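You operate a simulated robot arm through the tools that you are given. There is no shell and no other tool. Be economical: measure what you need, move in short steps, check, and stop when the job is done.

Carry out the task below with a simulated robot arm. There is one attempt and no reset: what you move stays moved.

## Task
Put the silver fitting from the mixing bench top on the desk right of the keyboard and the gold fitting on the bench left of the bath. Put the wash bottle labelled "P2" from the mixing bench top on the paper stack there and the wash bottle marked "P1" on the table top. Open the fridge door, take the brown bottle on the bench in front of the water unit and put it away on the second shelf from the bottom of the fridge and shut the door again. Open the left sampler drawer, take the ring on the table top and put it away inside and shut the drawer again. Do these in any order. Set down upright: wash bottle, brown bottle.

The check looks at the end state, three seconds after you hand in, the way a careful person would. Anything else that was tipped, shoved, dropped, spilled or broken makes it a failure.

## Robot
A 6-joint arm with a four-finger gripper on a trunk, on a base that drives. Base frame: it is fixed to the floor where the robot stands at the start and does not move with it; the origin is under the middle of the robot, x ahead of it, y to its left, z up; the surface under the hand at the start is at about z = 0.88. Units: m, degrees, N and s.
Its first joint turns from -166.0 to 166.0 degrees. Places, roughly: bench left of the bath (19x58 cm) [-0.08, -1.18, 0.88]; brown bottle [-1.25, -1, 1]; desk right of the keyboard [0.7, 1, 0.9]; fitting [0.75, 0, 1]; fridge door [-2.5, -0.9, 0.8]; left sampler drawer [-1.1, 3.1, 0.7]; n2 drawer left [-1.1, 3.2, 0.7]; paper stack (21x15x2 cm) [1.1, 0, 0.9]; ring (4x4x2 cm) [-2.2, 0.8, 0.9]; second shelf of the fridge [-2.5, -1.2, 0.7]; table top [-2, 1, 0.9]; wash bottle [0.75, 0.25, 1]. Payload 3.67 kg.
The TCP is the grasp point between the finger pads, 0.028 m short of the fingertips. In the tool frame z runs along the fingers and y along their closing line. The gripper opens to 0.112 m. The gripper's body begins 0.073 m behind the TCP.
Orientation is told as [roll, pitch, yaw] about the base's x, y, z axes, in that order, counted from this pose: with the fingers straight down and closing along the base's y, the tool's x points along the base's -x, its y along +y and its z along -z.

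## Interface
- The arm moves only by the tool nudge_tool. Its argument "targets" is a list of rows, each an object of numbers (a shift or turn left out is 0, a gripper value left out holds the last): "claw": the gripper command, from -1 (fully open) to 1 (shut), values between in proportion; "tx", "ty", "tz": the shift along the base's x, y, z in m; "ax", "ay", "az": the turn, a rotation vector about the base's x, y, z in degrees. In form: [{"claw": .., "tx": .., "ty": .., "tz": .., "ax": .., "ay": .., "az": ..}, ...]. A call has 1 to 10 rows; each row is the pose to reach, as a shift and turn from the pose commanded when the call began. A row lasts 0.2 s, in which the tool goes at most 0.05 m and 8.6 degrees; a call with a longer step from one row to the next is refused whole, and so is a gripper value outside its range. A pose out of reach is approached as far as the arm can. The call stops where the force on the tool passes 40 N (or 10 N more than at its start, if that is more) or the arm is blocked; 0.2 s more then pass. Each finger halts on what it meets, pressing with about 32 N; the grip force reading is that of the motor and also rises with nothing between the fingers. The clock runs only during rows and for 0.2 s after the last one: add rows that repeat a pose to give the fingers time. The reply holds the time, the measured pose of the TCP, the force on the tool along the base axes, the opening and the grip force, in the units named above and with some noise, with the torque about the TCP (base axes, N m) and any sound that the robot's microphone picked up.
- Cameras (640 x 400 px; columns grow to the right, rows downward): "scene" is now at [0.0893, 0.1723, 1.3146]; the picture's right is [-0.52, -0.86, 0.00], its down [-0.60, 0.36, -0.72] and it looks along [0.62, -0.37, -0.70] (base axes); focal length 214 px, centre (320, 200). "wrist" rides on the gripper at [0.06, -0.018, -0.104] in the tool frame; the picture's right is [0.29, 0.96, 0.00], its down [-0.80, 0.24, -0.55] and it looks along [-0.53, 0.16, 0.83] (tool axes); focal length 234 px, centre (320, 200).
- get_image(camera): a new picture of that camera. It takes no simulated time.
- drive_base(legs): drives the robot by 1 to 6 legs, each [ahead, left, turn to the left] in m, m and degrees, along the robot's own axes; the way and the turn of a leg run together, so that a leg with both is an arc; at most 1.5 m and 180 degrees a leg. The arm and the cameras ride along, it lands a little off, and it stops where it bumps. It gives what a move gives.
- head_to(pan, tilt): turns the head with the scene camera to pan (to the left, within 143 degrees either way) and tilt (down, from -29 to 69), counted from straight ahead of the robot. It gives what a move gives.
- locate(camera, pixels): there is no depth. For up to 12 entries [column, row, z] of the newest picture of that camera ("zoom" is the newest enlarged one), the place [x, y] in the base frame at which the ray of that pixel passes the height z, good to about 0.002 m. It takes no simulated time.
- enlarge(camera, box): a new picture of the part [left, top, right, bottom] of that camera's present view, enlarged. It takes no simulated time.
- job_done(): hands the job in; it is judged then, once.

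Go step by step. Measure first, check grasps and placings, and put right what went wrong. The budget is 322 turns and 206 pictures, counting those below and the enlarged ones. Unless the task says otherwise, let go and move clear before handing in, and close with one line.

The tools are called after "Emit:" as a command line: name --argument value ..., lists and objects as JSON in quotes. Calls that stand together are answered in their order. nudge_tool: Moves the arm, as the interface text tells. Its arguments: {"type":"object","properties":{"targets":{"type":"array","items":{"type":"object","properties":{"claw":{"type":"number"},"tx":{"type":"number"},"ty":{"type":"number"},"tz":{"type":"number"},"ax":{"type":"number"},"ay":{"type":"number"},"az":{"type":"number"}}}}},"required":["targets"]} The other tools are called the same way: drive_base (legs) drives the base; head_to (pan, tilt) turns the head that bears the scene camera; get_image (camera) takes a picture; locate (camera, pixels) gives the place at which the rays of pixels pass given heights; enlarge (camera, box) takes an enlarged picture of a part of a camera's view; job_done () hands the job in.

At the start:

```text
clock: 0.0
position: [0.4723, 0.2627, 1.1267]
tcp_rot: [0.0, 0.0, 0.0]
contact_force: [-0.3, 0.9, -0.5]
torque: [-0.01, 0.0, 0.01]
opening: 0.112
gripper_force: 0.0
robot x, y, heading: [-0.0, -0.0031, -0.0]
head pan, tilt: [-31.1, 44.1]
```

scene: 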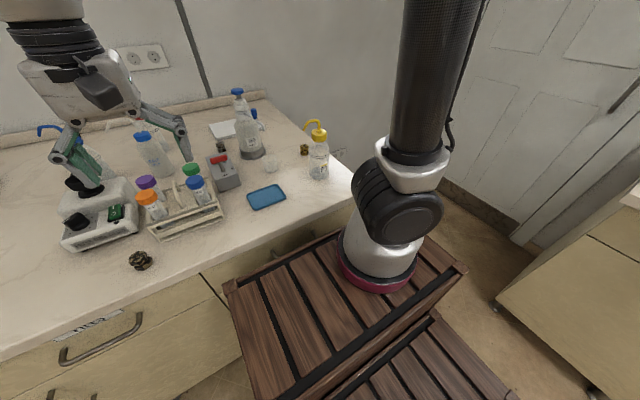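
wrist: 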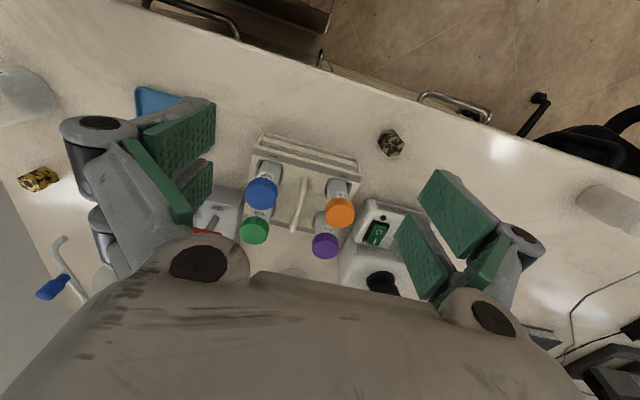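

The start pictures show a fitting near scene (140,260) and a second one near (304,149), plus several wash bottles. I'll enlarge these to tell them apart.

Emit:
enlarge --camera "scene" --box '[200, 80, 360, 220]'

Emit:
enlarge --camera "scene" --box '[20, 120, 240, 280]'

Emit:
head_to --pan 10 --tilt 40

Emit:
get_image --camera "scene"

```text
2.86 times, centred on (280, 150) of scene
```

zoom: 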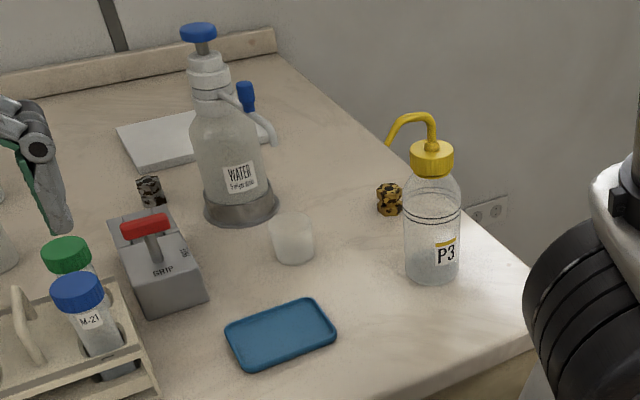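

```text
2.50 times, centred on (130, 200) of scene
```

zoom: 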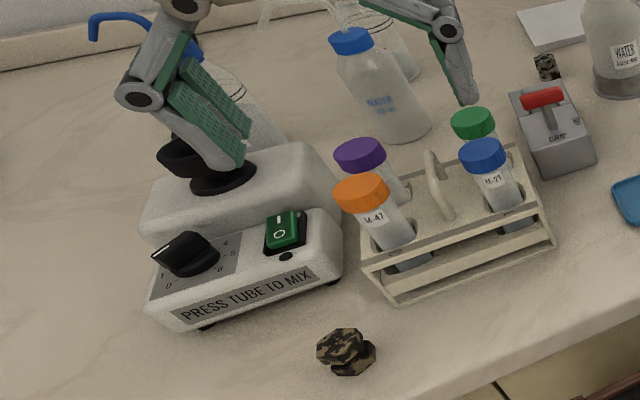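

```text
clock: 1.1
position: [0.4729, 0.2642, 1.1277]
tcp_rot: [0.0, 0.0, 0.0]
contact_force: [0.1, 0.1, -0.1]
torque: [0.02, 0.05, -0.03]
opening: 0.112
gripper_force: 0.2
robot x, y, heading: [-0.0011, -0.0004, -0.0]
head pan, tilt: [10.0, 40.0]
```

```text
201 pictures are left
```

scene: 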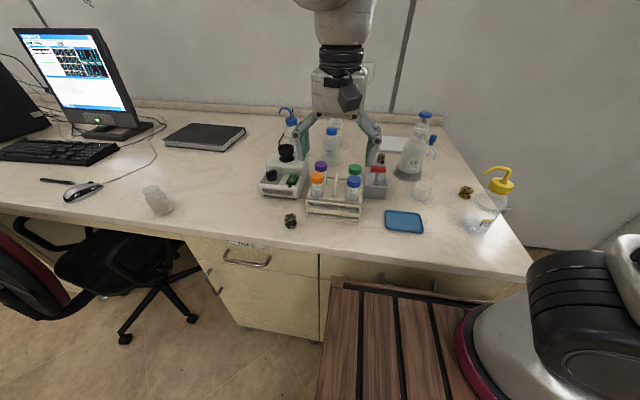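

Three fittings are visible: bronze at the front, a greyish one behind the grip device, and a gold one near P3. The arm hides the back row of bottles, so I'll move it left and look again.

Emit:
nudge_tool --targets '[{"ty": 0.05, "tz": 0}, {"ty": 0.1, "tz": 0.0}, {"ty": 0.15}, {"ty": 0.2}, {"ty": 0.25}, {"ty": 0.3}, {"ty": 0.35}, {"ty": 0.4}]'

Emit:
head_to --pan 0 --tilt 35

Emit:
get_image --camera "scene"

Emit:
enlarge --camera "scene" --box '[200, 80, 400, 220]'

```text
clock: 2.9
position: [0.4715, 0.6354, 1.1165]
tcp_rot: [-0.1, 0.0, 0.0]
contact_force: [-0.3, 0.2, -1.1]
torque: [0.05, -0.01, 0.03]
opening: 0.1119
gripper_force: 0.0
out of reach, approached as far as the arm can: row 8
robot x, y, heading: [0.0031, -0.0027, 0.2]
head pan, tilt: [10.0, 40.0]
```

```text
clock: 3.6
position: [0.4716, 0.6363, 1.1173]
tcp_rot: [0.1, 0.0, 0.0]
contact_force: [0.8, 0.1, -0.7]
torque: [0.01, -0.03, 0.01]
opening: 0.1119
gripper_force: 0.0
robot x, y, heading: [-0.0012, -0.0009, -0.1]
head pan, tilt: [0.0, 35.0]
```

```text
200 pictures are left
```

scene: 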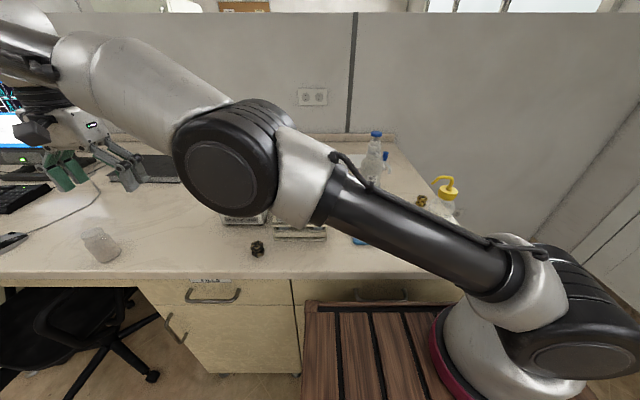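

```text
2.86 times, centred on (300, 150) of scene
```

zoom: 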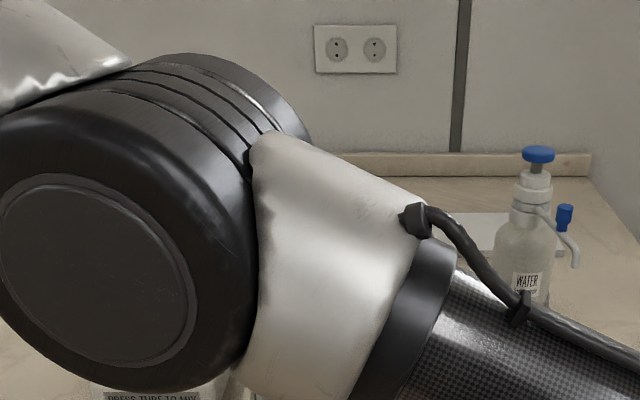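

The arm itself blocks the view. I'll swing it to the right, raised, and look from there.

Emit:
nudge_tool --targets '[{"ty": -0.05, "tz": 0.02}, {"ty": -0.1, "tz": 0.04}, {"ty": -0.15, "tz": 0.05}, {"ty": -0.2, "tz": 0.06}, {"ty": -0.25, "tz": 0.07}, {"ty": -0.3, "tz": 0.08}, {"ty": -0.35, "tz": 0.1}, {"ty": -0.4, "tz": 0.1}, {"ty": -0.45, "tz": 0.1}, {"ty": -0.5, "tz": 0.1}]'

Emit:
nudge_tool --targets '[{"ty": -0.05}, {"ty": -0.1}, {"ty": -0.15}, {"ty": -0.2}, {"ty": -0.25}, {"ty": -0.3}, {"ty": -0.35}, {"ty": -0.4}]'

Emit:
get_image --camera "scene"

Emit:
enlarge --camera "scene" --box '[200, 80, 400, 220]'

```text
refused: row 1 steps farther than a row can; nothing moved
```

```text
clock: 5.4
position: [0.4669, 0.2403, 1.1151]
tcp_rot: [0.0, 0.1, 0.1]
contact_force: [0.5, 0.8, 0.4]
torque: [-0.07, 0.0, 0.0]
opening: 0.1119
gripper_force: 0.0
robot x, y, heading: [-0.0048, -0.0007, -0.2]
head pan, tilt: [0.0, 35.0]
```

```text
198 pictures are left
```

scene: 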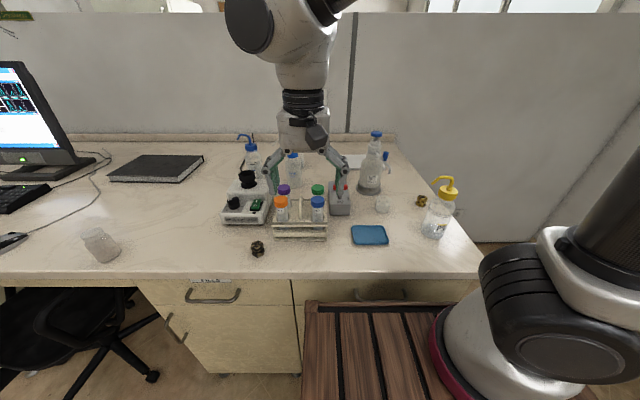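

```text
2.86 times, centred on (300, 150) of scene
```

zoom: 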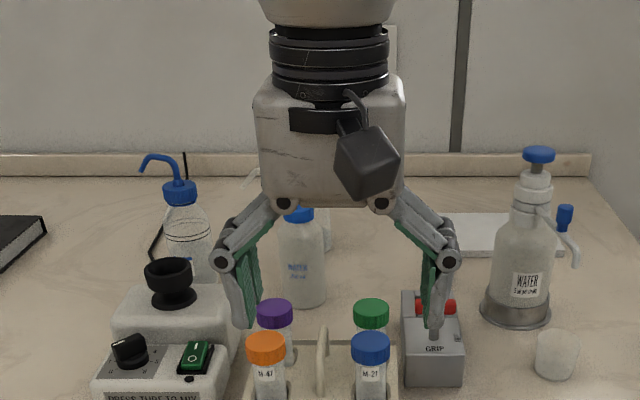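

Still hidden. I'll lift the tool and carry it to the right.

Emit:
nudge_tool --targets '[{"tz": 0.05}, {"tz": 0.1}, {"tz": 0.15}, {"tz": 0.2}, {"tz": 0.2, "ty": -0.05}, {"tz": 0.2, "ty": -0.1}, {"tz": 0.2, "ty": -0.15}, {"tz": 0.2, "ty": -0.2}, {"tz": 0.2, "ty": -0.25}, {"tz": 0.2, "ty": -0.3}]'

Emit:
get_image --camera "scene"

Emit:
enlarge --camera "scene" --box '[200, 100, 400, 240]'

```text
clock: 7.6
position: [0.468, -0.0579, 1.3149]
tcp_rot: [0.0, -0.1, 0.0]
contact_force: [0.9, -0.6, -0.8]
torque: [0.0, 0.04, 0.02]
opening: 0.1117
gripper_force: 0.0
robot x, y, heading: [0.0, -0.0005, -0.1]
head pan, tilt: [0.0, 35.0]
```

```text
196 pictures are left
```

scene: 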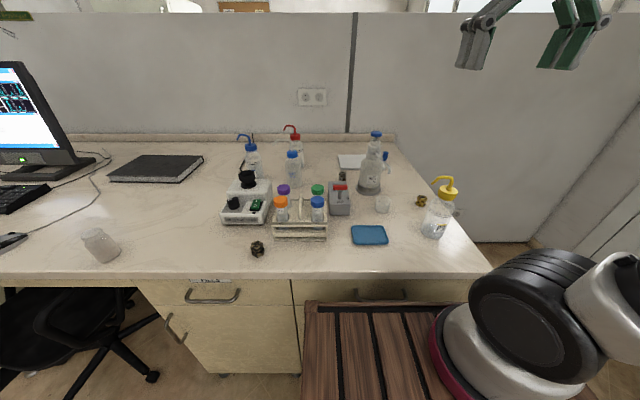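

```text
2.86 times, centred on (300, 170) of scene
```

zoom: 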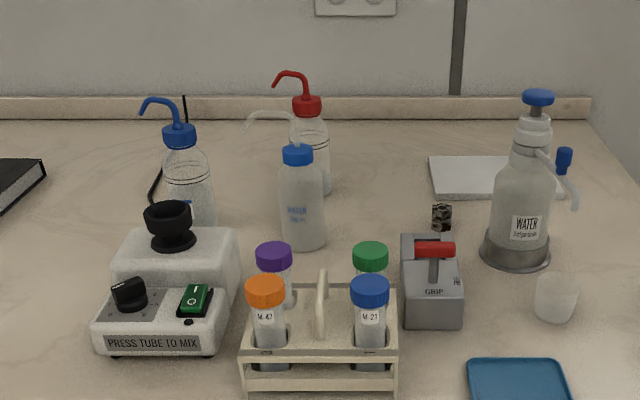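

The wash bottles now show: a blue one at zoom (188,180) and a red one at (310,130), plus yellow P3. I'll locate the key items, using heights that suit each.

Emit:
locate --camera "zoom" --pixels '[[441, 228, 0.88], [190, 228, 0.88], [313, 192, 0.88], [303, 248, 0.88], [515, 262, 0.88], [178, 130, 1.04], [307, 100, 1.04], [432, 250, 0.95], [554, 318, 0.88], [430, 158, 0.9], [431, 195, 0.9], [560, 158, 0.9]]'

Emit:
locate --camera "scene" --pixels '[[258, 252, 0.88], [421, 206, 0.88], [433, 235, 0.88], [100, 255, 0.88], [295, 275, 0.88], [470, 270, 0.88], [392, 135, 0.88], [520, 370, 0.6], [445, 190, 1.05], [370, 243, 0.89], [40, 205, 0.89], [10, 240, 0.89]]'

Emit:
get_image --camera "wrist"

```text
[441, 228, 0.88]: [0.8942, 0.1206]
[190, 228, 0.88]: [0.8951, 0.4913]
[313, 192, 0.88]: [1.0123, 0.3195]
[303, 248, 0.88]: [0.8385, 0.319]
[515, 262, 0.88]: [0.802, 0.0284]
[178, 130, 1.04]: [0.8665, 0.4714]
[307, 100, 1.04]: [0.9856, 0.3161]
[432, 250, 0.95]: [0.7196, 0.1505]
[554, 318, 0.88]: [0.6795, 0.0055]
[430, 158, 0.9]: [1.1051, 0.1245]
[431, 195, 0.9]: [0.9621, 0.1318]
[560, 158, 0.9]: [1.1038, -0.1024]
```

```text
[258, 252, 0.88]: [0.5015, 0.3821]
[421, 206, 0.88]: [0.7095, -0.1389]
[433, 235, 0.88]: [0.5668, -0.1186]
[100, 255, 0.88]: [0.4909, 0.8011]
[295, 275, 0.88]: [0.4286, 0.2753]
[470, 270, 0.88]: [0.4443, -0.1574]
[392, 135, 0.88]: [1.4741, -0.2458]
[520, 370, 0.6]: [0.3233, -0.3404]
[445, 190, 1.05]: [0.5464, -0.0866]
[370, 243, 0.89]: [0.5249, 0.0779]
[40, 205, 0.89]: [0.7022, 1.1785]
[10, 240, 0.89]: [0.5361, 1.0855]
```

```text
194 pictures are left
```

wrist: 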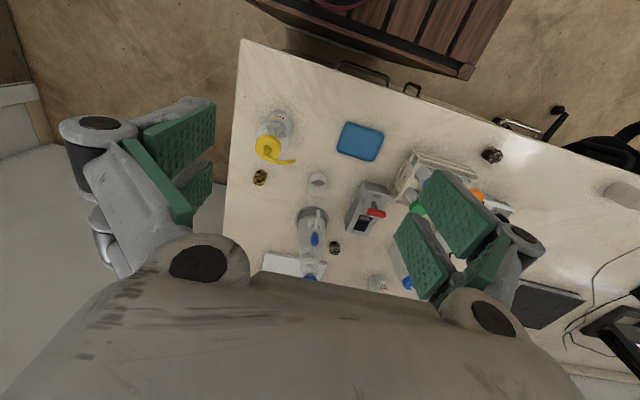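

The fitting near zoom (441,215) reads silver, and the one at scene (421,201) gold. To plan reach I need the arm's axis, so I'll look at the arm base and enlarge the fittings in the wrist view.

Emit:
enlarge --camera "wrist" --box '[230, 80, 390, 280]'

Emit:
head_to --pan -60 --tilt 55

Emit:
get_image --camera "scene"

```text
2.00 times, centred on (310, 180) of wrist
```

zoom: 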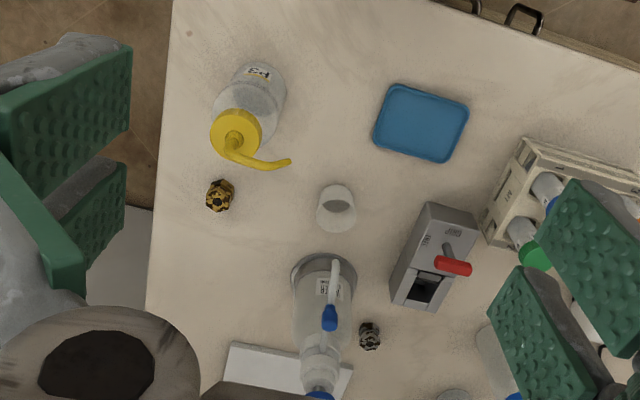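

```text
clock: 8.9
position: [0.4665, -0.0569, 1.3146]
tcp_rot: [0.0, -0.1, 0.0]
contact_force: [1.0, -0.7, -0.3]
torque: [-0.03, 0.02, 0.03]
opening: 0.1119
gripper_force: 0.1
robot x, y, heading: [-0.001, 0.0003, -0.1]
head pan, tilt: [-60.0, 55.0]
```

```text
192 pictures are left
```

scene: 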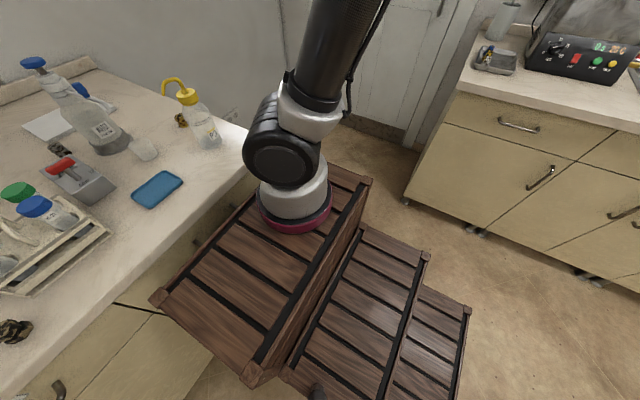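

Emit:
locate --camera "scene" --pixels '[[295, 215, 0.6], [295, 215, 0.7], [160, 298, 0.6], [370, 180, 0.6], [250, 380, 0.6], [160, 298, 0.7], [370, 180, 0.7], [250, 380, 0.7], [465, 310, 0.1], [430, 255, 0.3], [290, 370, 0.3]]'

```text
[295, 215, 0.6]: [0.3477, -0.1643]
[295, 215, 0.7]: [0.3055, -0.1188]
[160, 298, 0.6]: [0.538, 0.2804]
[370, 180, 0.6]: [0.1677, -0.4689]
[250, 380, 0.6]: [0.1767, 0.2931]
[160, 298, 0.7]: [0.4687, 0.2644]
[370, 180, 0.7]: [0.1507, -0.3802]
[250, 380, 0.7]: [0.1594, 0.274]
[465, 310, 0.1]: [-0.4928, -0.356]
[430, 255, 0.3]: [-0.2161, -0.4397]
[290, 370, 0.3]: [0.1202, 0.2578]
```

Both fittings are confirmed, gold at zoom (219,195) and silver at (370,336), and the arm stands on a box around (0.26,-0.05). Next I'll survey the room.

Emit:
head_to --pan -100 --tilt 30

Emit:
get_image --camera "scene"

Emit:
head_to --pan -143 --tilt 30

Emit:
get_image --camera "scene"

Emit:
head_to --pan 143 --tilt 30

Emit:
get_image --camera "scene"

Emit:
head_to --pan 80 --tilt 30

Emit:
get_image --camera "scene"

```text
clock: 10.0
position: [0.4676, -0.0579, 1.3147]
tcp_rot: [-0.1, 0.0, 0.0]
contact_force: [-0.7, 0.3, 0.6]
torque: [-0.01, -0.01, -0.02]
opening: 0.1119
gripper_force: 0.0
robot x, y, heading: [0.0009, -0.0021, -0.1]
head pan, tilt: [-100.0, 30.0]
```

```text
191 pictures are left
```

scene: 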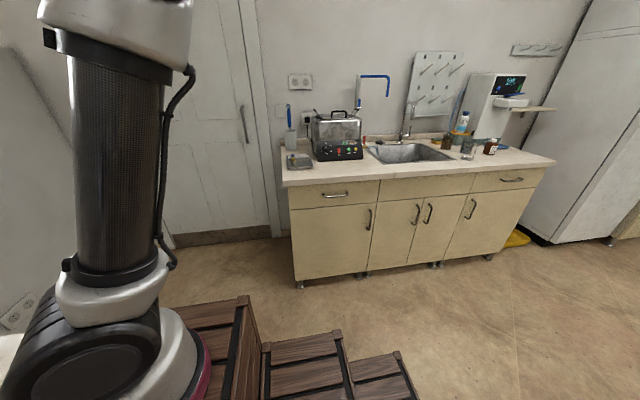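

```text
clock: 11.1
position: [0.4668, -0.0567, 1.3156]
tcp_rot: [0.1, 0.0, 0.0]
contact_force: [0.0, -0.1, 1.2]
torque: [-0.01, 0.01, -0.01]
opening: 0.112
gripper_force: 0.0
robot x, y, heading: [-0.0007, -0.0019, 0.4]
head pan, tilt: [-143.0, 30.0]
```

```text
190 pictures are left
```

scene: 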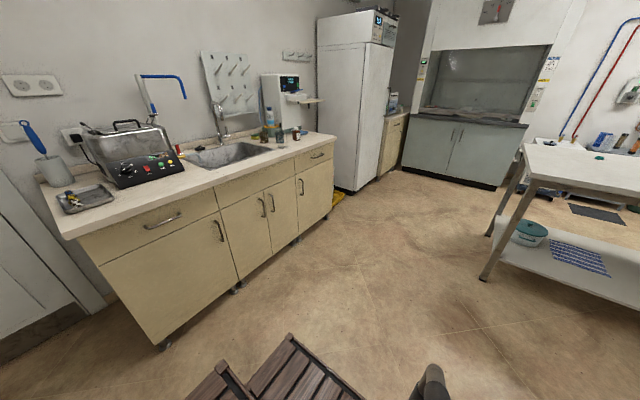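

```text
clock: 15.0
position: [0.4667, -0.0569, 1.3149]
tcp_rot: [0.0, 0.0, 0.1]
contact_force: [0.1, 0.6, -0.1]
torque: [0.0, -0.01, -0.02]
opening: 0.1121
gripper_force: 0.1
robot x, y, heading: [0.0023, -0.0029, -0.0]
head pan, tilt: [143.0, 30.0]
```

```text
189 pictures are left
```

scene: 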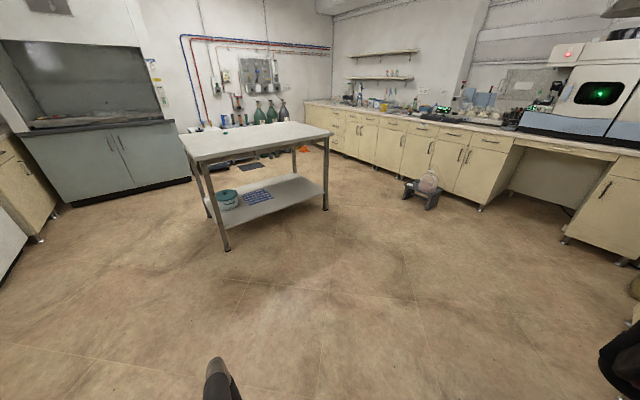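

```text
clock: 16.3
position: [0.4672, -0.0571, 1.3144]
tcp_rot: [-0.1, 0.0, 0.1]
contact_force: [-0.7, 0.7, -1.0]
torque: [0.02, 0.04, -0.02]
opening: 0.1118
gripper_force: 0.2
robot x, y, heading: [0.002, -0.0009, 0.1]
head pan, tilt: [80.0, 30.0]
```

```text
188 pictures are left
```

scene: 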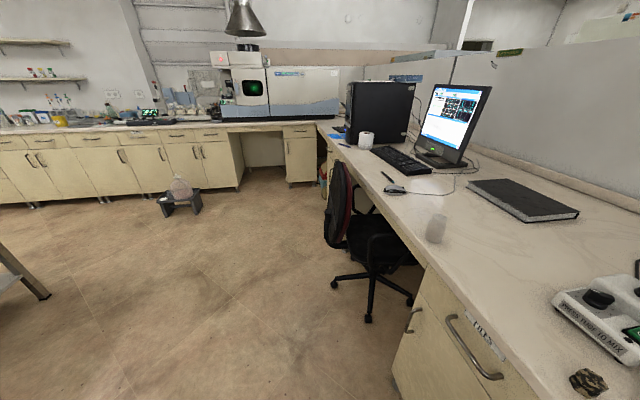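

The survey shows sink bench, fridge, table and sampler bench. I'll locate the desk items and the chair in this view.

Emit:
enlarge --camera "scene" --box '[340, 120, 580, 260]'

Emit:
locate --camera "scene" --pixels '[[366, 320, 0.0], [412, 305, 0.0], [335, 280, 0.0], [395, 190, 0.89], [436, 240, 0.88], [430, 172, 0.89], [470, 185, 0.9], [525, 220, 0.9], [578, 215, 0.9], [388, 177, 0.88], [330, 160, 0.7], [440, 195, 0.88]]'

```text
2.67 times, centred on (460, 190) of scene
```

zoom: 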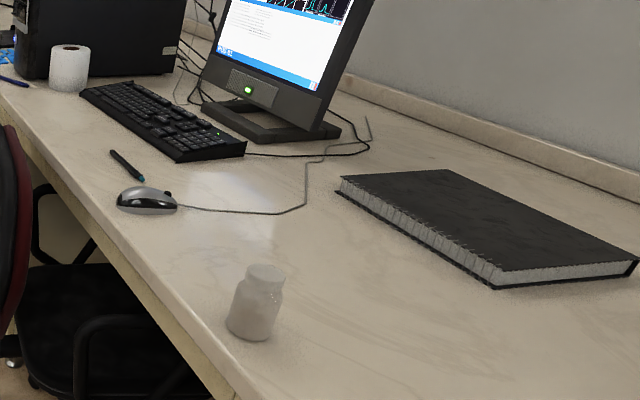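

```text
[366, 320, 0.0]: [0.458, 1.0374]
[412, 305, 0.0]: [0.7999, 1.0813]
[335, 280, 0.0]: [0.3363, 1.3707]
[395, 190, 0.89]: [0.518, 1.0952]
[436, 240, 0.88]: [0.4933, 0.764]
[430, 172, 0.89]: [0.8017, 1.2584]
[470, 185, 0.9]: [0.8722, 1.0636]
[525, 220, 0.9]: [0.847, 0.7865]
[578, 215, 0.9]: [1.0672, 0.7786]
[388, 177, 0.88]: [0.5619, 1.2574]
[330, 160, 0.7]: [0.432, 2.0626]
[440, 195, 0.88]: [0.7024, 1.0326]
```

The desk has free space around (0.64,0.92), between the mouse, jar and notebook. I'll start with the silver fitting and move above it for a closer look.

Emit:
nudge_tool --targets '[{"tx": 0.04, "ty": 0.02}, {"tx": 0.08, "ty": 0.04}, {"tx": 0.12, "ty": 0.06}, {"tx": 0.16, "ty": 0.08, "tz": -0.02}, {"tx": 0.2, "ty": 0.1, "tz": -0.04}, {"tx": 0.24, "ty": 0.12, "tz": -0.05}, {"tx": 0.28, "ty": 0.14, "tz": -0.07}, {"tx": 0.32, "ty": 0.16, "tz": -0.09}, {"tx": 0.36, "ty": 0.175, "tz": -0.11}, {"tx": 0.38, "ty": 0.18, "tz": -0.12, "claw": -0.3}]'

Emit:
get_image --camera "wrist"

Emit:
head_to --pan 0 --tilt 35

Emit:
get_image --camera "scene"

```text
clock: 18.5
position: [0.8471, 0.1208, 1.1998]
tcp_rot: [0.0, 0.0, -0.1]
contact_force: [-0.4, 0.2, 0.3]
torque: [0.04, -0.01, -0.02]
opening: 0.0727
gripper_force: 0.0
robot x, y, heading: [-0.0009, -0.0008, 0.4]
head pan, tilt: [80.0, 30.0]
```

```text
186 pictures are left
```

wrist: 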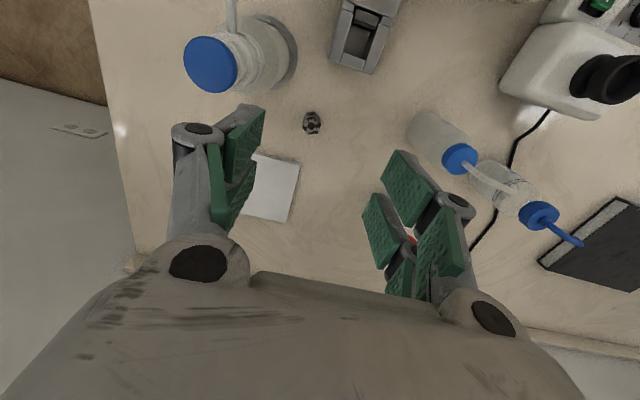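

```text
clock: 20.1
position: [0.8469, 0.1206, 1.2]
tcp_rot: [0.0, 0.1, 0.0]
contact_force: [-0.2, 0.1, 0.1]
torque: [0.01, 0.0, 0.0]
opening: 0.0727
gripper_force: 0.1
robot x, y, heading: [-0.0016, -0.0027, -0.0]
head pan, tilt: [0.0, 35.0]
```

```text
185 pictures are left
```

scene: 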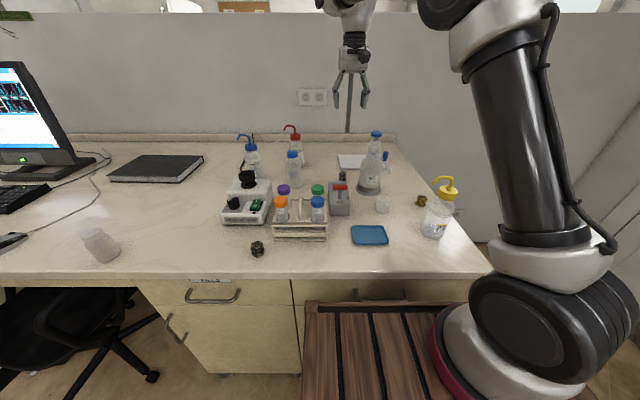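

The fitting is at wrist (312,122), well clear of the device at (365,40). I'll locate it and the paper corners.

Emit:
locate --camera "wrist" --pixels '[[312, 122, 0.895], [303, 133, 0.88], [321, 112, 0.91], [299, 164, 0.9], [288, 223, 0.9], [256, 153, 0.9], [365, 72, 0.92], [515, 195, 0.88]]'

Emit:
enlarge --camera "wrist" --box '[272, 90, 352, 150]'

```text
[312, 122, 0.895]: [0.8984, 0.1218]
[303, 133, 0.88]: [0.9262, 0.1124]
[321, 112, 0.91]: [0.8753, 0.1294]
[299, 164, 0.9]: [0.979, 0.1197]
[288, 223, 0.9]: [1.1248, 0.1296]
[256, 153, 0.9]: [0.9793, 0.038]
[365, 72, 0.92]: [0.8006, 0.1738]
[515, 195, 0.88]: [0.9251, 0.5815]
```

```text
6.67 times, centred on (312, 120) of wrist
```

zoom: 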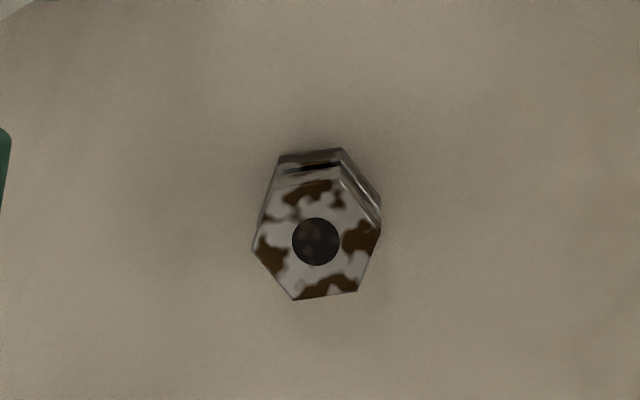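

Emit:
locate --camera "zoom" --pixels '[[316, 242, 0.91], [316, 242, 0.92], [318, 205, 0.895], [256, 220, 0.9], [380, 220, 0.9], [310, 150, 0.88], [325, 298, 0.91]]'

```text
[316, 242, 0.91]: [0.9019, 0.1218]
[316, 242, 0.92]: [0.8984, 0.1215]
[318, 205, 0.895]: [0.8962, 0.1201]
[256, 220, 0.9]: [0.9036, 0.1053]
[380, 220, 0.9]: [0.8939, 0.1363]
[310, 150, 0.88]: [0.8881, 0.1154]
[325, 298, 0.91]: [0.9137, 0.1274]
```

The centre is about (0.900,0.121) and the fitting is about 3 cm wide. Fingertips reach 0.028 below the TCP, so I'll go down to TCP z≈0.912.

Emit:
nudge_tool --targets '[{"tx": 0.03, "tz": -0.03, "claw": 0}, {"tx": 0.053, "tz": -0.06}, {"tx": 0.053, "tz": -0.11}, {"tx": 0.053, "tz": -0.16}, {"tx": 0.053, "tz": -0.2}, {"tx": 0.053, "tz": -0.24}]'

Emit:
get_image --camera "wrist"

Emit:
enlarge --camera "scene" --box '[300, 100, 420, 220]'

```text
clock: 21.5
position: [0.9023, 0.1156, 0.9576]
tcp_rot: [-0.1, -0.1, 0.1]
contact_force: [-0.9, 0.9, 0.5]
torque: [-0.03, -0.03, -0.05]
opening: 0.0561
gripper_force: 0.1
robot x, y, heading: [0.002, -0.0026, 0.1]
head pan, tilt: [0.0, 35.0]
```

```text
183 pictures are left
```

wrist: 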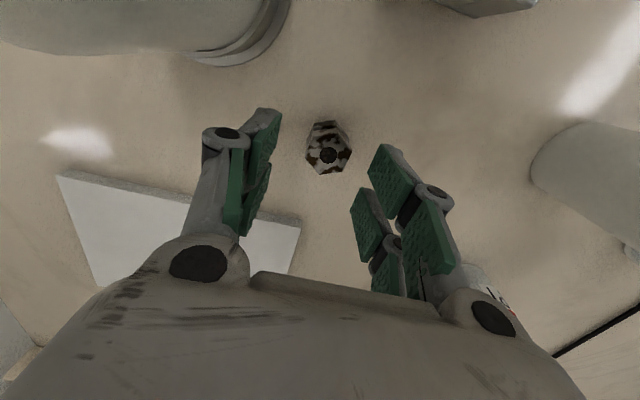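

```text
3.33 times, centred on (360, 160) of scene
```

zoom: 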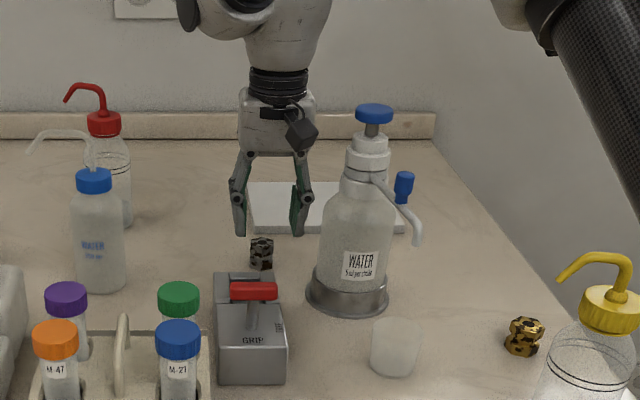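

Emit:
locate --camera "wrist" --pixels '[[328, 157, 0.91], [327, 148, 0.895], [329, 122, 0.88], [305, 150, 0.9], [351, 148, 0.9]]'

```text
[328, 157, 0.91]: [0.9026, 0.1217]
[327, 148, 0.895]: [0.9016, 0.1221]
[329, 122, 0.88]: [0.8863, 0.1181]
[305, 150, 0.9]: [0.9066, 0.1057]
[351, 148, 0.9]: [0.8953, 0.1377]
```

Emit:
nudge_tool --targets '[{"ty": 0.005, "tz": -0.02}, {"ty": 0.005, "tz": -0.045}, {"ty": 0.005, "tz": -0.045, "claw": 1}, {"ty": 0.005, "tz": -0.045, "claw": 1}, {"ty": 0.005, "tz": -0.045, "claw": 1}]'

Emit:
nudge_tool --targets '[{"tz": 0.04}, {"tz": 0.09}, {"tz": 0.14}, {"tz": 0.19}, {"tz": 0.24}, {"tz": 0.27}]'

Emit:
get_image --camera "wrist"

```text
clock: 22.7
position: [0.9029, 0.1224, 0.9117]
tcp_rot: [-0.1, 0.0, 0.0]
contact_force: [-0.1, 0.2, 2.4]
torque: [0.02, -0.05, 0.01]
opening: 0.0265
gripper_force: 31.7
robot x, y, heading: [0.0005, 0.0017, -0.0]
head pan, tilt: [0.0, 35.0]
```

```text
clock: 24.1
position: [0.902, 0.1227, 1.1839]
tcp_rot: [0.0, 0.0, 0.0]
contact_force: [0.6, 0.5, -0.8]
torque: [0.01, 0.03, -0.05]
opening: 0.0262
gripper_force: 32.1
robot x, y, heading: [0.0023, -0.0014, 0.0]
head pan, tilt: [0.0, 35.0]
```

```text
181 pictures are left
```

wrist: 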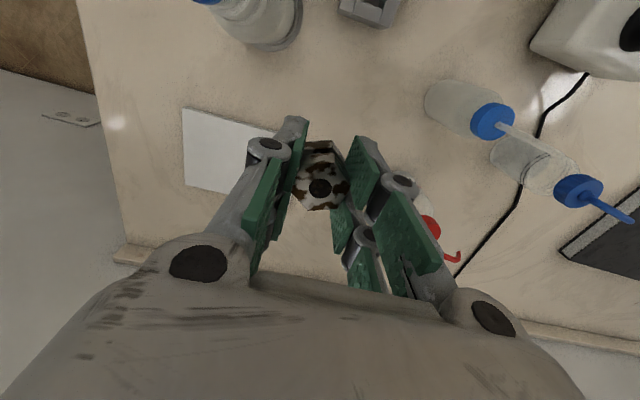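

The fitting is held (opening 0.026). I'll raise and retract, then drive left toward the desk.

Emit:
nudge_tool --targets '[{"tx": -0.04, "tz": 0.02}, {"tx": -0.08, "tz": 0.04}, {"tx": -0.12, "tz": 0.06}, {"tx": -0.16, "tz": 0.08}, {"tx": -0.2, "tz": 0.08}, {"tx": -0.25, "tz": 0.08}]'

Emit:
drive_base --legs '[[-0.05, 0, 0], [0, 0.5, 0]]'

Emit:
get_image --camera "scene"

Emit:
get_image --camera "wrist"

```text
clock: 25.5
position: [0.6506, 0.1237, 1.2589]
tcp_rot: [0.0, 0.1, 0.0]
contact_force: [1.2, 0.5, -1.0]
torque: [-0.03, 0.09, 0.02]
opening: 0.0261
gripper_force: 32.4
robot x, y, heading: [0.0022, -0.0005, 0.1]
head pan, tilt: [0.0, 35.0]
```

```text
clock: 28.9
position: [0.5967, 0.629, 1.2589]
tcp_rot: [0.0, 0.0, 0.5]
contact_force: [0.5, 0.1, -0.3]
torque: [0.02, 0.02, 0.0]
opening: 0.0259
gripper_force: 32.4
robot x, y, heading: [-0.0518, 0.5007, 0.6]
head pan, tilt: [0.0, 35.0]
```

```text
180 pictures are left
```

scene: 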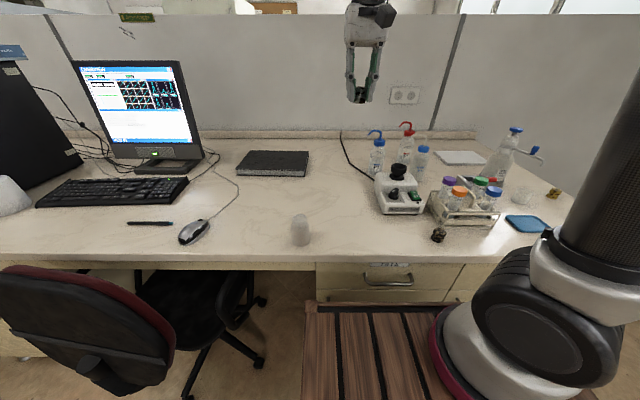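

```text
179 pictures are left
```

wrist: 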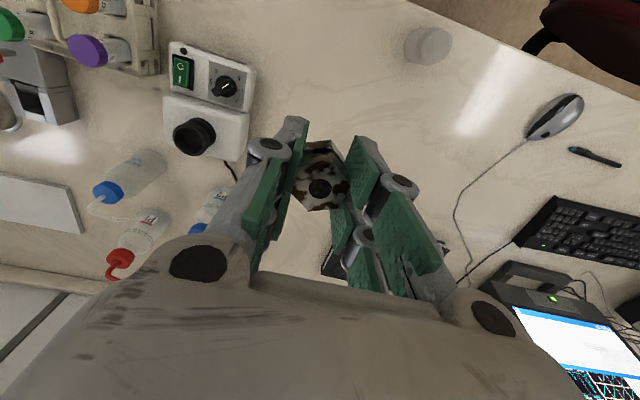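

The labels may be visible from here, so I'll enlarge both bottles and locate a free desk spot.

Emit:
enlarge --camera "scene" --box '[355, 115, 445, 195]'

Emit:
enlarge --camera "wrist" --box '[80, 150, 250, 290]'

Emit:
locate --camera "scene" --pixels '[[270, 205, 0.88], [240, 200, 0.88], [225, 185, 0.88], [300, 242, 0.88], [265, 176, 0.88], [188, 190, 0.89], [200, 222, 0.88], [376, 173, 0.88], [405, 160, 0.88], [422, 177, 0.88]]'

```text
5.00 times, centred on (400, 155) of scene
```

zoom: 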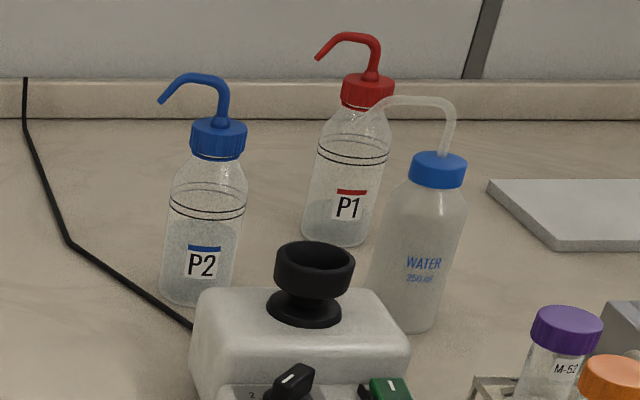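

```text
2.86 times, centred on (165, 220) of wrist
```

zoom: 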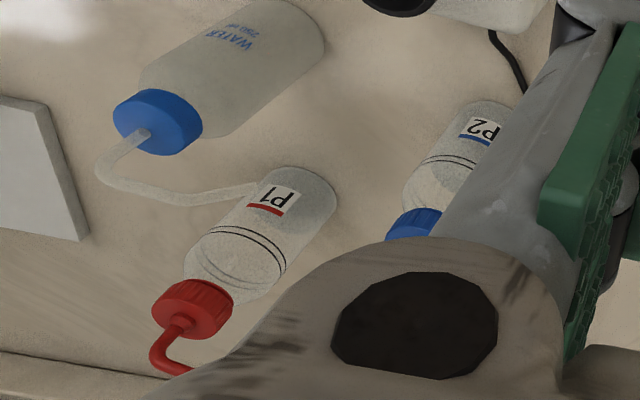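

```text
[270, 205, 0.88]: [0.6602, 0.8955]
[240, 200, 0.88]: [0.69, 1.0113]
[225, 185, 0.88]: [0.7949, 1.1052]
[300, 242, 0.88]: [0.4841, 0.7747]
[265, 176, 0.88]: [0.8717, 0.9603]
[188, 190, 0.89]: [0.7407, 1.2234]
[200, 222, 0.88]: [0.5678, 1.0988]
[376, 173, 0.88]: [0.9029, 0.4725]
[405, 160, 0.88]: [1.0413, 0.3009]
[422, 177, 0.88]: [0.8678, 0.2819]
```

P2 is the blue-capped bottle and P1 the red-capped one. I'll place the silver fitting at about (0.67,0.95) on the clear desk area.

Emit:
nudge_tool --targets '[{"tx": 0.01, "ty": 0.045}, {"tx": 0.02, "ty": 0.09}, {"tx": 0.03, "ty": 0.135}, {"tx": 0.04, "ty": 0.18}, {"tx": 0.05, "ty": 0.225}, {"tx": 0.06, "ty": 0.27}, {"tx": 0.073, "ty": 0.31}, {"tx": 0.073, "ty": 0.32, "tz": -0.04}, {"tx": 0.073, "ty": 0.32, "tz": -0.09}, {"tx": 0.073, "ty": 0.32, "tz": -0.14}]'

Emit:
nudge_tool --targets '[{"tz": -0.05}, {"tz": -0.1}, {"tz": -0.14}, {"tz": -0.17}, {"tz": -0.19}, {"tz": -0.2}]'

Emit:
get_image --camera "scene"

```text
clock: 31.1
position: [0.6707, 0.9502, 1.1211]
tcp_rot: [0.1, -0.1, 0.5]
contact_force: [0.2, 0.2, -0.6]
torque: [0.04, -0.05, 0.01]
opening: 0.0261
gripper_force: 32.5
out of reach, approached as far as the arm can: row 7, 8
robot x, y, heading: [-0.0579, 0.4984, 0.4]
head pan, tilt: [0.0, 35.0]
```

```text
clock: 32.5
position: [0.67, 0.9498, 0.9198]
tcp_rot: [0.0, 0.0, 0.5]
contact_force: [-1.2, 0.4, -0.5]
torque: [-0.01, -0.02, 0.03]
opening: 0.0262
gripper_force: 31.7
robot x, y, heading: [-0.0521, 0.496, 0.5]
head pan, tilt: [0.0, 35.0]
```

```text
176 pictures are left
```

scene: 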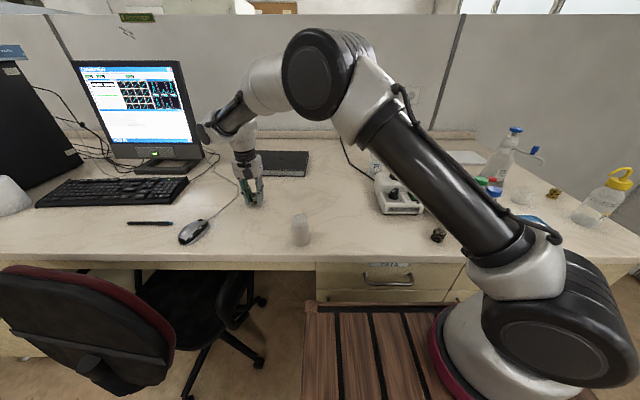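

The TCP is at 0.920 and it was 0.912 at pick-up. I'll lower it 7 mm, release and rise.

Emit:
nudge_tool --targets '[{"tz": -0.004}, {"tz": -0.007}, {"tz": -0.007, "claw": 0.1}, {"tz": -0.007, "claw": 0.1}, {"tz": 0.04}, {"tz": 0.09}, {"tz": 0.14}, {"tz": 0.19}]'

Emit:
get_image --camera "wrist"

```text
clock: 34.3
position: [0.6694, 0.9522, 1.107]
tcp_rot: [-0.1, 0.1, 0.4]
contact_force: [-0.1, -0.4, -0.3]
torque: [-0.02, 0.05, -0.02]
opening: 0.0502
gripper_force: 0.1
robot x, y, heading: [-0.0501, 0.5034, 0.4]
head pan, tilt: [0.0, 35.0]
```

```text
175 pictures are left
```

wrist: 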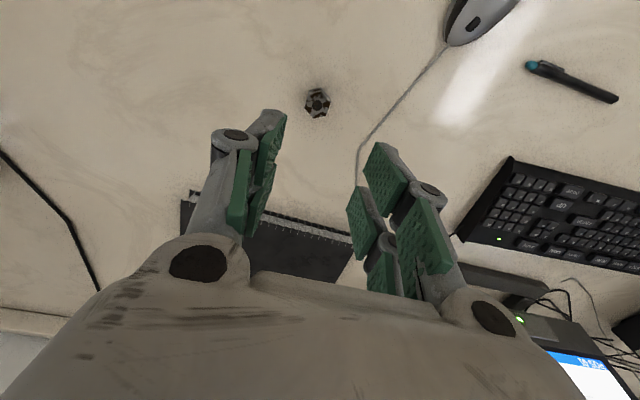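

The silver fitting sits on the desk at wrist (317,103). Next is P2 with the tool pitched about 40° and closing along y, so first I'll go up and to a view point in front of it.

Emit:
nudge_tool --targets '[{"tz": 0.04, "ty": -0.02}, {"tz": 0.08, "ty": -0.05}, {"tz": 0.1, "ty": -0.095}, {"tz": 0.12, "ty": -0.14}, {"tz": 0.12, "ty": -0.19}, {"tz": 0.12, "ty": -0.24}, {"tz": 0.12, "ty": -0.29}, {"tz": 0.12, "ty": -0.34}, {"tz": 0.12, "ty": -0.39}, {"tz": 0.12, "ty": -0.44}]'

Emit:
nudge_tool --targets '[{"ay": -8, "claw": -0.7}, {"ay": -16}, {"ay": -24}, {"ay": -32}, {"ay": -40}, {"ay": -40, "ty": -0.03}]'

Emit:
get_image --camera "wrist"

Emit:
enlarge --camera "scene" --box '[320, 60, 480, 220]'

```text
clock: 36.5
position: [0.6706, 0.5103, 1.2348]
tcp_rot: [0.0, 0.0, 0.7]
contact_force: [0.3, -1.0, 0.3]
torque: [-0.05, 0.0, -0.03]
opening: 0.0505
gripper_force: 0.0
robot x, y, heading: [-0.0518, 0.5038, 0.7]
head pan, tilt: [0.0, 35.0]
```

```text
clock: 37.9
position: [0.6689, 0.4792, 1.2287]
tcp_rot: [-0.3, -40.1, 0.7]
contact_force: [0.8, -0.2, -0.6]
torque: [0.0, -0.03, -0.02]
opening: 0.0951
gripper_force: 0.0
robot x, y, heading: [-0.0539, 0.5005, 0.5]
head pan, tilt: [0.0, 35.0]
```

```text
174 pictures are left
```

wrist: 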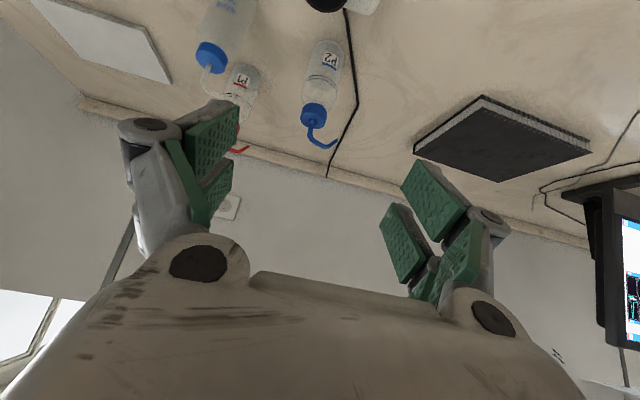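

```text
2.50 times, centred on (400, 140) of scene
```

zoom: 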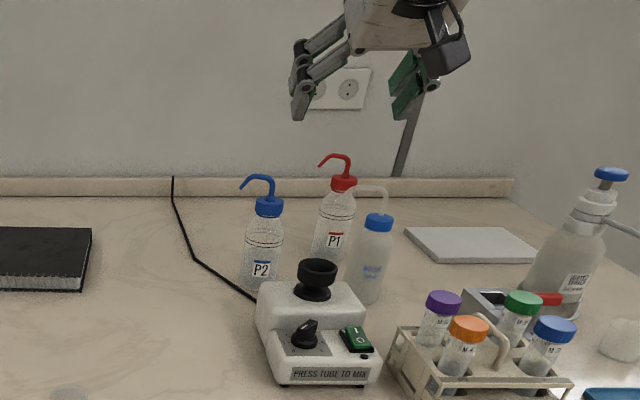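

Emit:
locate --camera "wrist" --pixels '[[313, 113, 0.99], [313, 113, 1.01], [313, 113, 1.03], [325, 41, 0.88], [315, 105, 1.0]]'

Emit:
locate --camera "zoom" --pixels '[[268, 206, 0.99], [268, 206, 1.01], [268, 206, 1.03], [257, 290, 0.88], [316, 265, 0.98], [316, 265, 1.0], [245, 250, 0.94], [282, 250, 0.94], [378, 220, 1.0], [378, 220, 1.03]]'

```text
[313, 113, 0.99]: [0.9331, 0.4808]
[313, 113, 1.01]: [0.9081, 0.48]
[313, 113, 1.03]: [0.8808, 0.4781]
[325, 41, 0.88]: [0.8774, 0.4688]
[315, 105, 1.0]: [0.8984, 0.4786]
```

```text
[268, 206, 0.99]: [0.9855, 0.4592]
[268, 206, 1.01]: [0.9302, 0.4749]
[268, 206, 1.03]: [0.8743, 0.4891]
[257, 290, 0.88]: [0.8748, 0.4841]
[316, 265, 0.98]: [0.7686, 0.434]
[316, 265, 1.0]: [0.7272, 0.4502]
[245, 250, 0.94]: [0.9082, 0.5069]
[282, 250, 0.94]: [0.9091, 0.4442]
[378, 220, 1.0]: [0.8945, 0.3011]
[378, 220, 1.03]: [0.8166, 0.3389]
```

P2's axis is at about (0.906,0.477), body about 6.3 cm wide. The mixer's cup stands in front, so I'll yaw the tool -20° to keep the wrist camera clear and stage a pre-grasp along the tool axis.

Emit:
nudge_tool --targets '[{"az": -7, "claw": -1}, {"az": -14}, {"az": -20}, {"az": -20, "tx": 0.035, "ty": 0.01, "tz": -0.035}, {"az": -20, "tx": 0.07, "ty": 0.02, "tz": -0.07}, {"az": -20, "tx": 0.105, "ty": 0.028, "tz": -0.1}, {"az": -20, "tx": 0.14, "ty": 0.033, "tz": -0.13}, {"az": -20, "tx": 0.14, "ty": 0.033, "tz": -0.15}]'

Emit:
get_image --camera "wrist"

Emit:
enlarge --camera "scene" --box '[320, 60, 480, 220]'

```text
refused: row 4 steps farther than a row can; nothing moved
```

```text
172 pictures are left
```

wrist: 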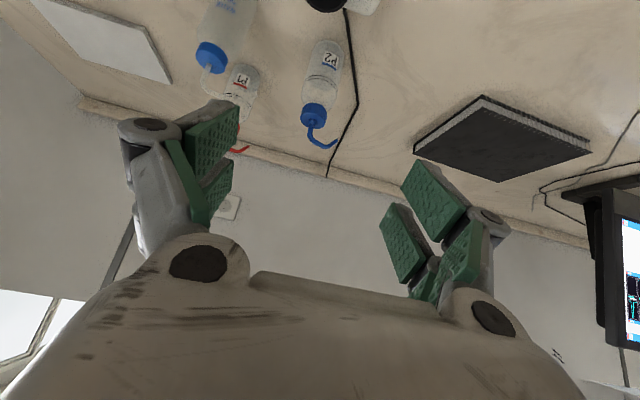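

```text
2.50 times, centred on (400, 140) of scene
```

zoom: 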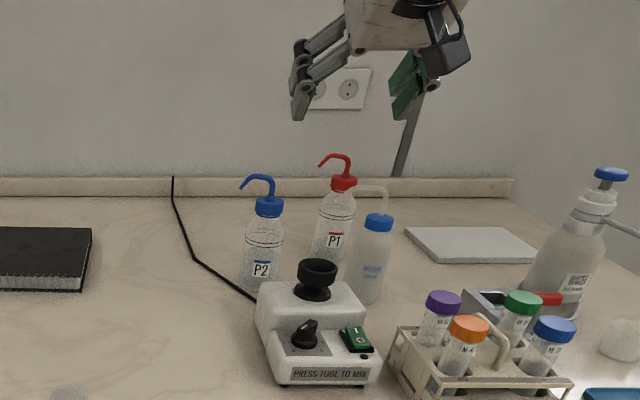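

One step was slightly over the limit, so nothing moved. I'll resend with shorter steps.

Emit:
nudge_tool --targets '[{"az": -7, "claw": -1}, {"az": -14}, {"az": -20}, {"az": -20, "tx": 0.03, "ty": 0.008, "tz": -0.033}, {"az": -20, "tx": 0.06, "ty": 0.016, "tz": -0.066}, {"az": -20, "tx": 0.09, "ty": 0.024, "tz": -0.099}, {"az": -20, "tx": 0.12, "ty": 0.03, "tz": -0.13}, {"az": -20, "tx": 0.14, "ty": 0.033, "tz": -0.15}]'

Emit:
get_image --camera "wrist"

Emit:
enlarge --camera "scene" --box '[320, 60, 480, 220]'

```text
clock: 39.7
position: [0.811, 0.5152, 1.0806]
tcp_rot: [-0.3, -40.0, -19.4]
contact_force: [-0.9, 0.2, 0.3]
torque: [-0.01, 0.01, -0.01]
opening: 0.1119
gripper_force: 0.1
robot x, y, heading: [-0.0496, 0.5, 0.3]
head pan, tilt: [0.0, 35.0]
```

```text
170 pictures are left
```

wrist: 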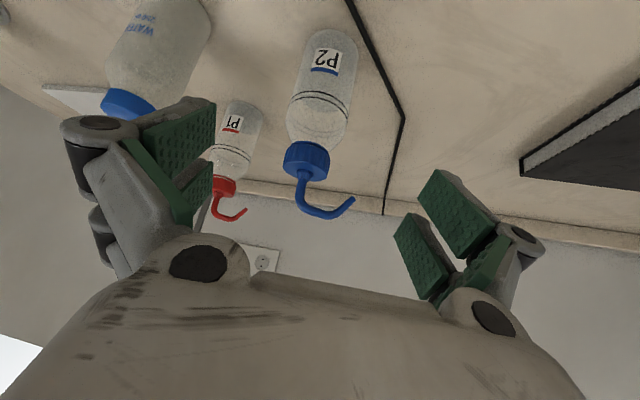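

```text
2.50 times, centred on (400, 140) of scene
```

zoom: 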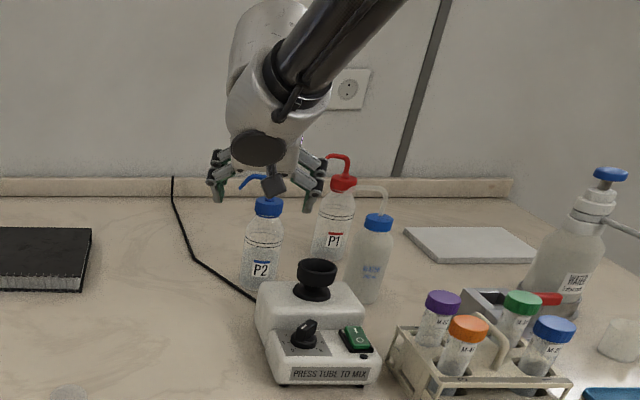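

The path is clear: cap at wrist (306,160) lies between the fingers. I'll advance along the tool axis to the body.

Emit:
nudge_tool --targets '[{"tx": 0.026, "ty": -0.01, "tz": -0.034}, {"tx": 0.052, "ty": -0.02, "tz": -0.068}, {"tx": 0.076, "ty": -0.03, "tz": -0.1}, {"tx": 0.095, "ty": -0.038, "tz": -0.124}]'

Emit:
get_image --camera "wrist"

Emit:
enlarge --camera "scene" --box '[320, 60, 480, 220]'

```text
clock: 40.7
position: [0.9053, 0.4727, 0.9563]
tcp_rot: [-0.5, -40.0, -19.3]
contact_force: [-2.0, 0.3, 0.9]
torque: [0.02, -0.03, -0.01]
opening: 0.1116
gripper_force: 0.1
robot x, y, heading: [-0.0492, 0.4974, 0.4]
head pan, tilt: [0.0, 35.0]
```

```text
168 pictures are left
```

wrist: 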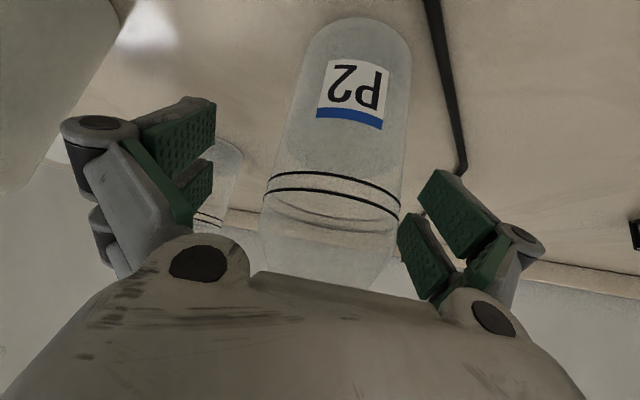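

```text
2.50 times, centred on (400, 140) of scene
```

zoom: 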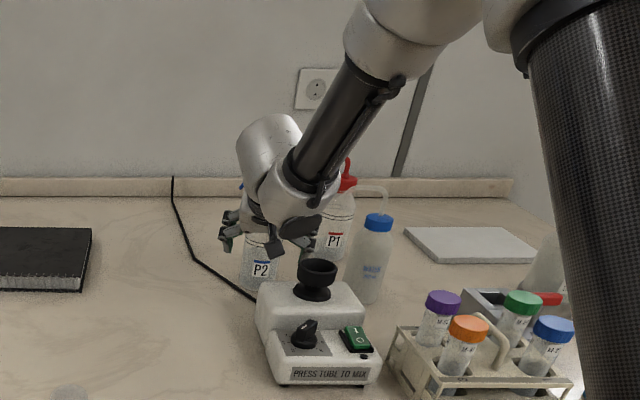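

The bottle sits slightly toward the right finger. I'll shift +5 mm in y, go 6 mm deeper and close.

Emit:
nudge_tool --targets '[{"tx": 0.003, "ty": 0.005, "tz": -0.006}, {"tx": 0.003, "ty": 0.005, "tz": -0.006, "claw": 0}, {"tx": 0.003, "ty": 0.005, "tz": -0.006, "claw": 1}, {"tx": 0.003, "ty": 0.005, "tz": -0.006, "claw": 1}, {"tx": 0.003, "ty": 0.005, "tz": -0.006, "claw": 1}]'

Emit:
get_image --camera "wrist"

```text
clock: 41.9
position: [0.9066, 0.4792, 0.9505]
tcp_rot: [-0.4, -40.1, -19.4]
contact_force: [0.9, -0.2, 1.6]
torque: [0.05, -0.11, -0.04]
opening: 0.0597
gripper_force: 31.9
robot x, y, heading: [-0.0523, 0.5022, 0.3]
head pan, tilt: [0.0, 35.0]
```

```text
166 pictures are left
```

wrist: 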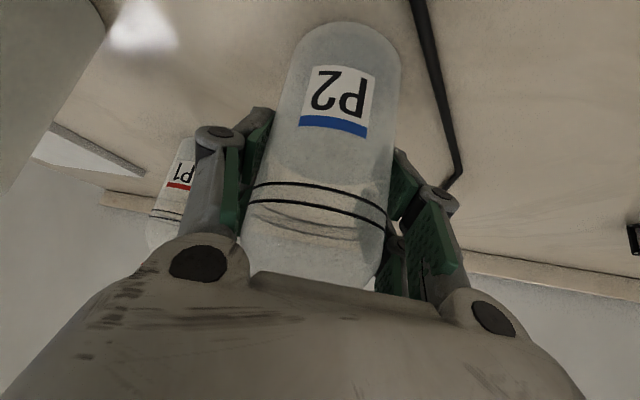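

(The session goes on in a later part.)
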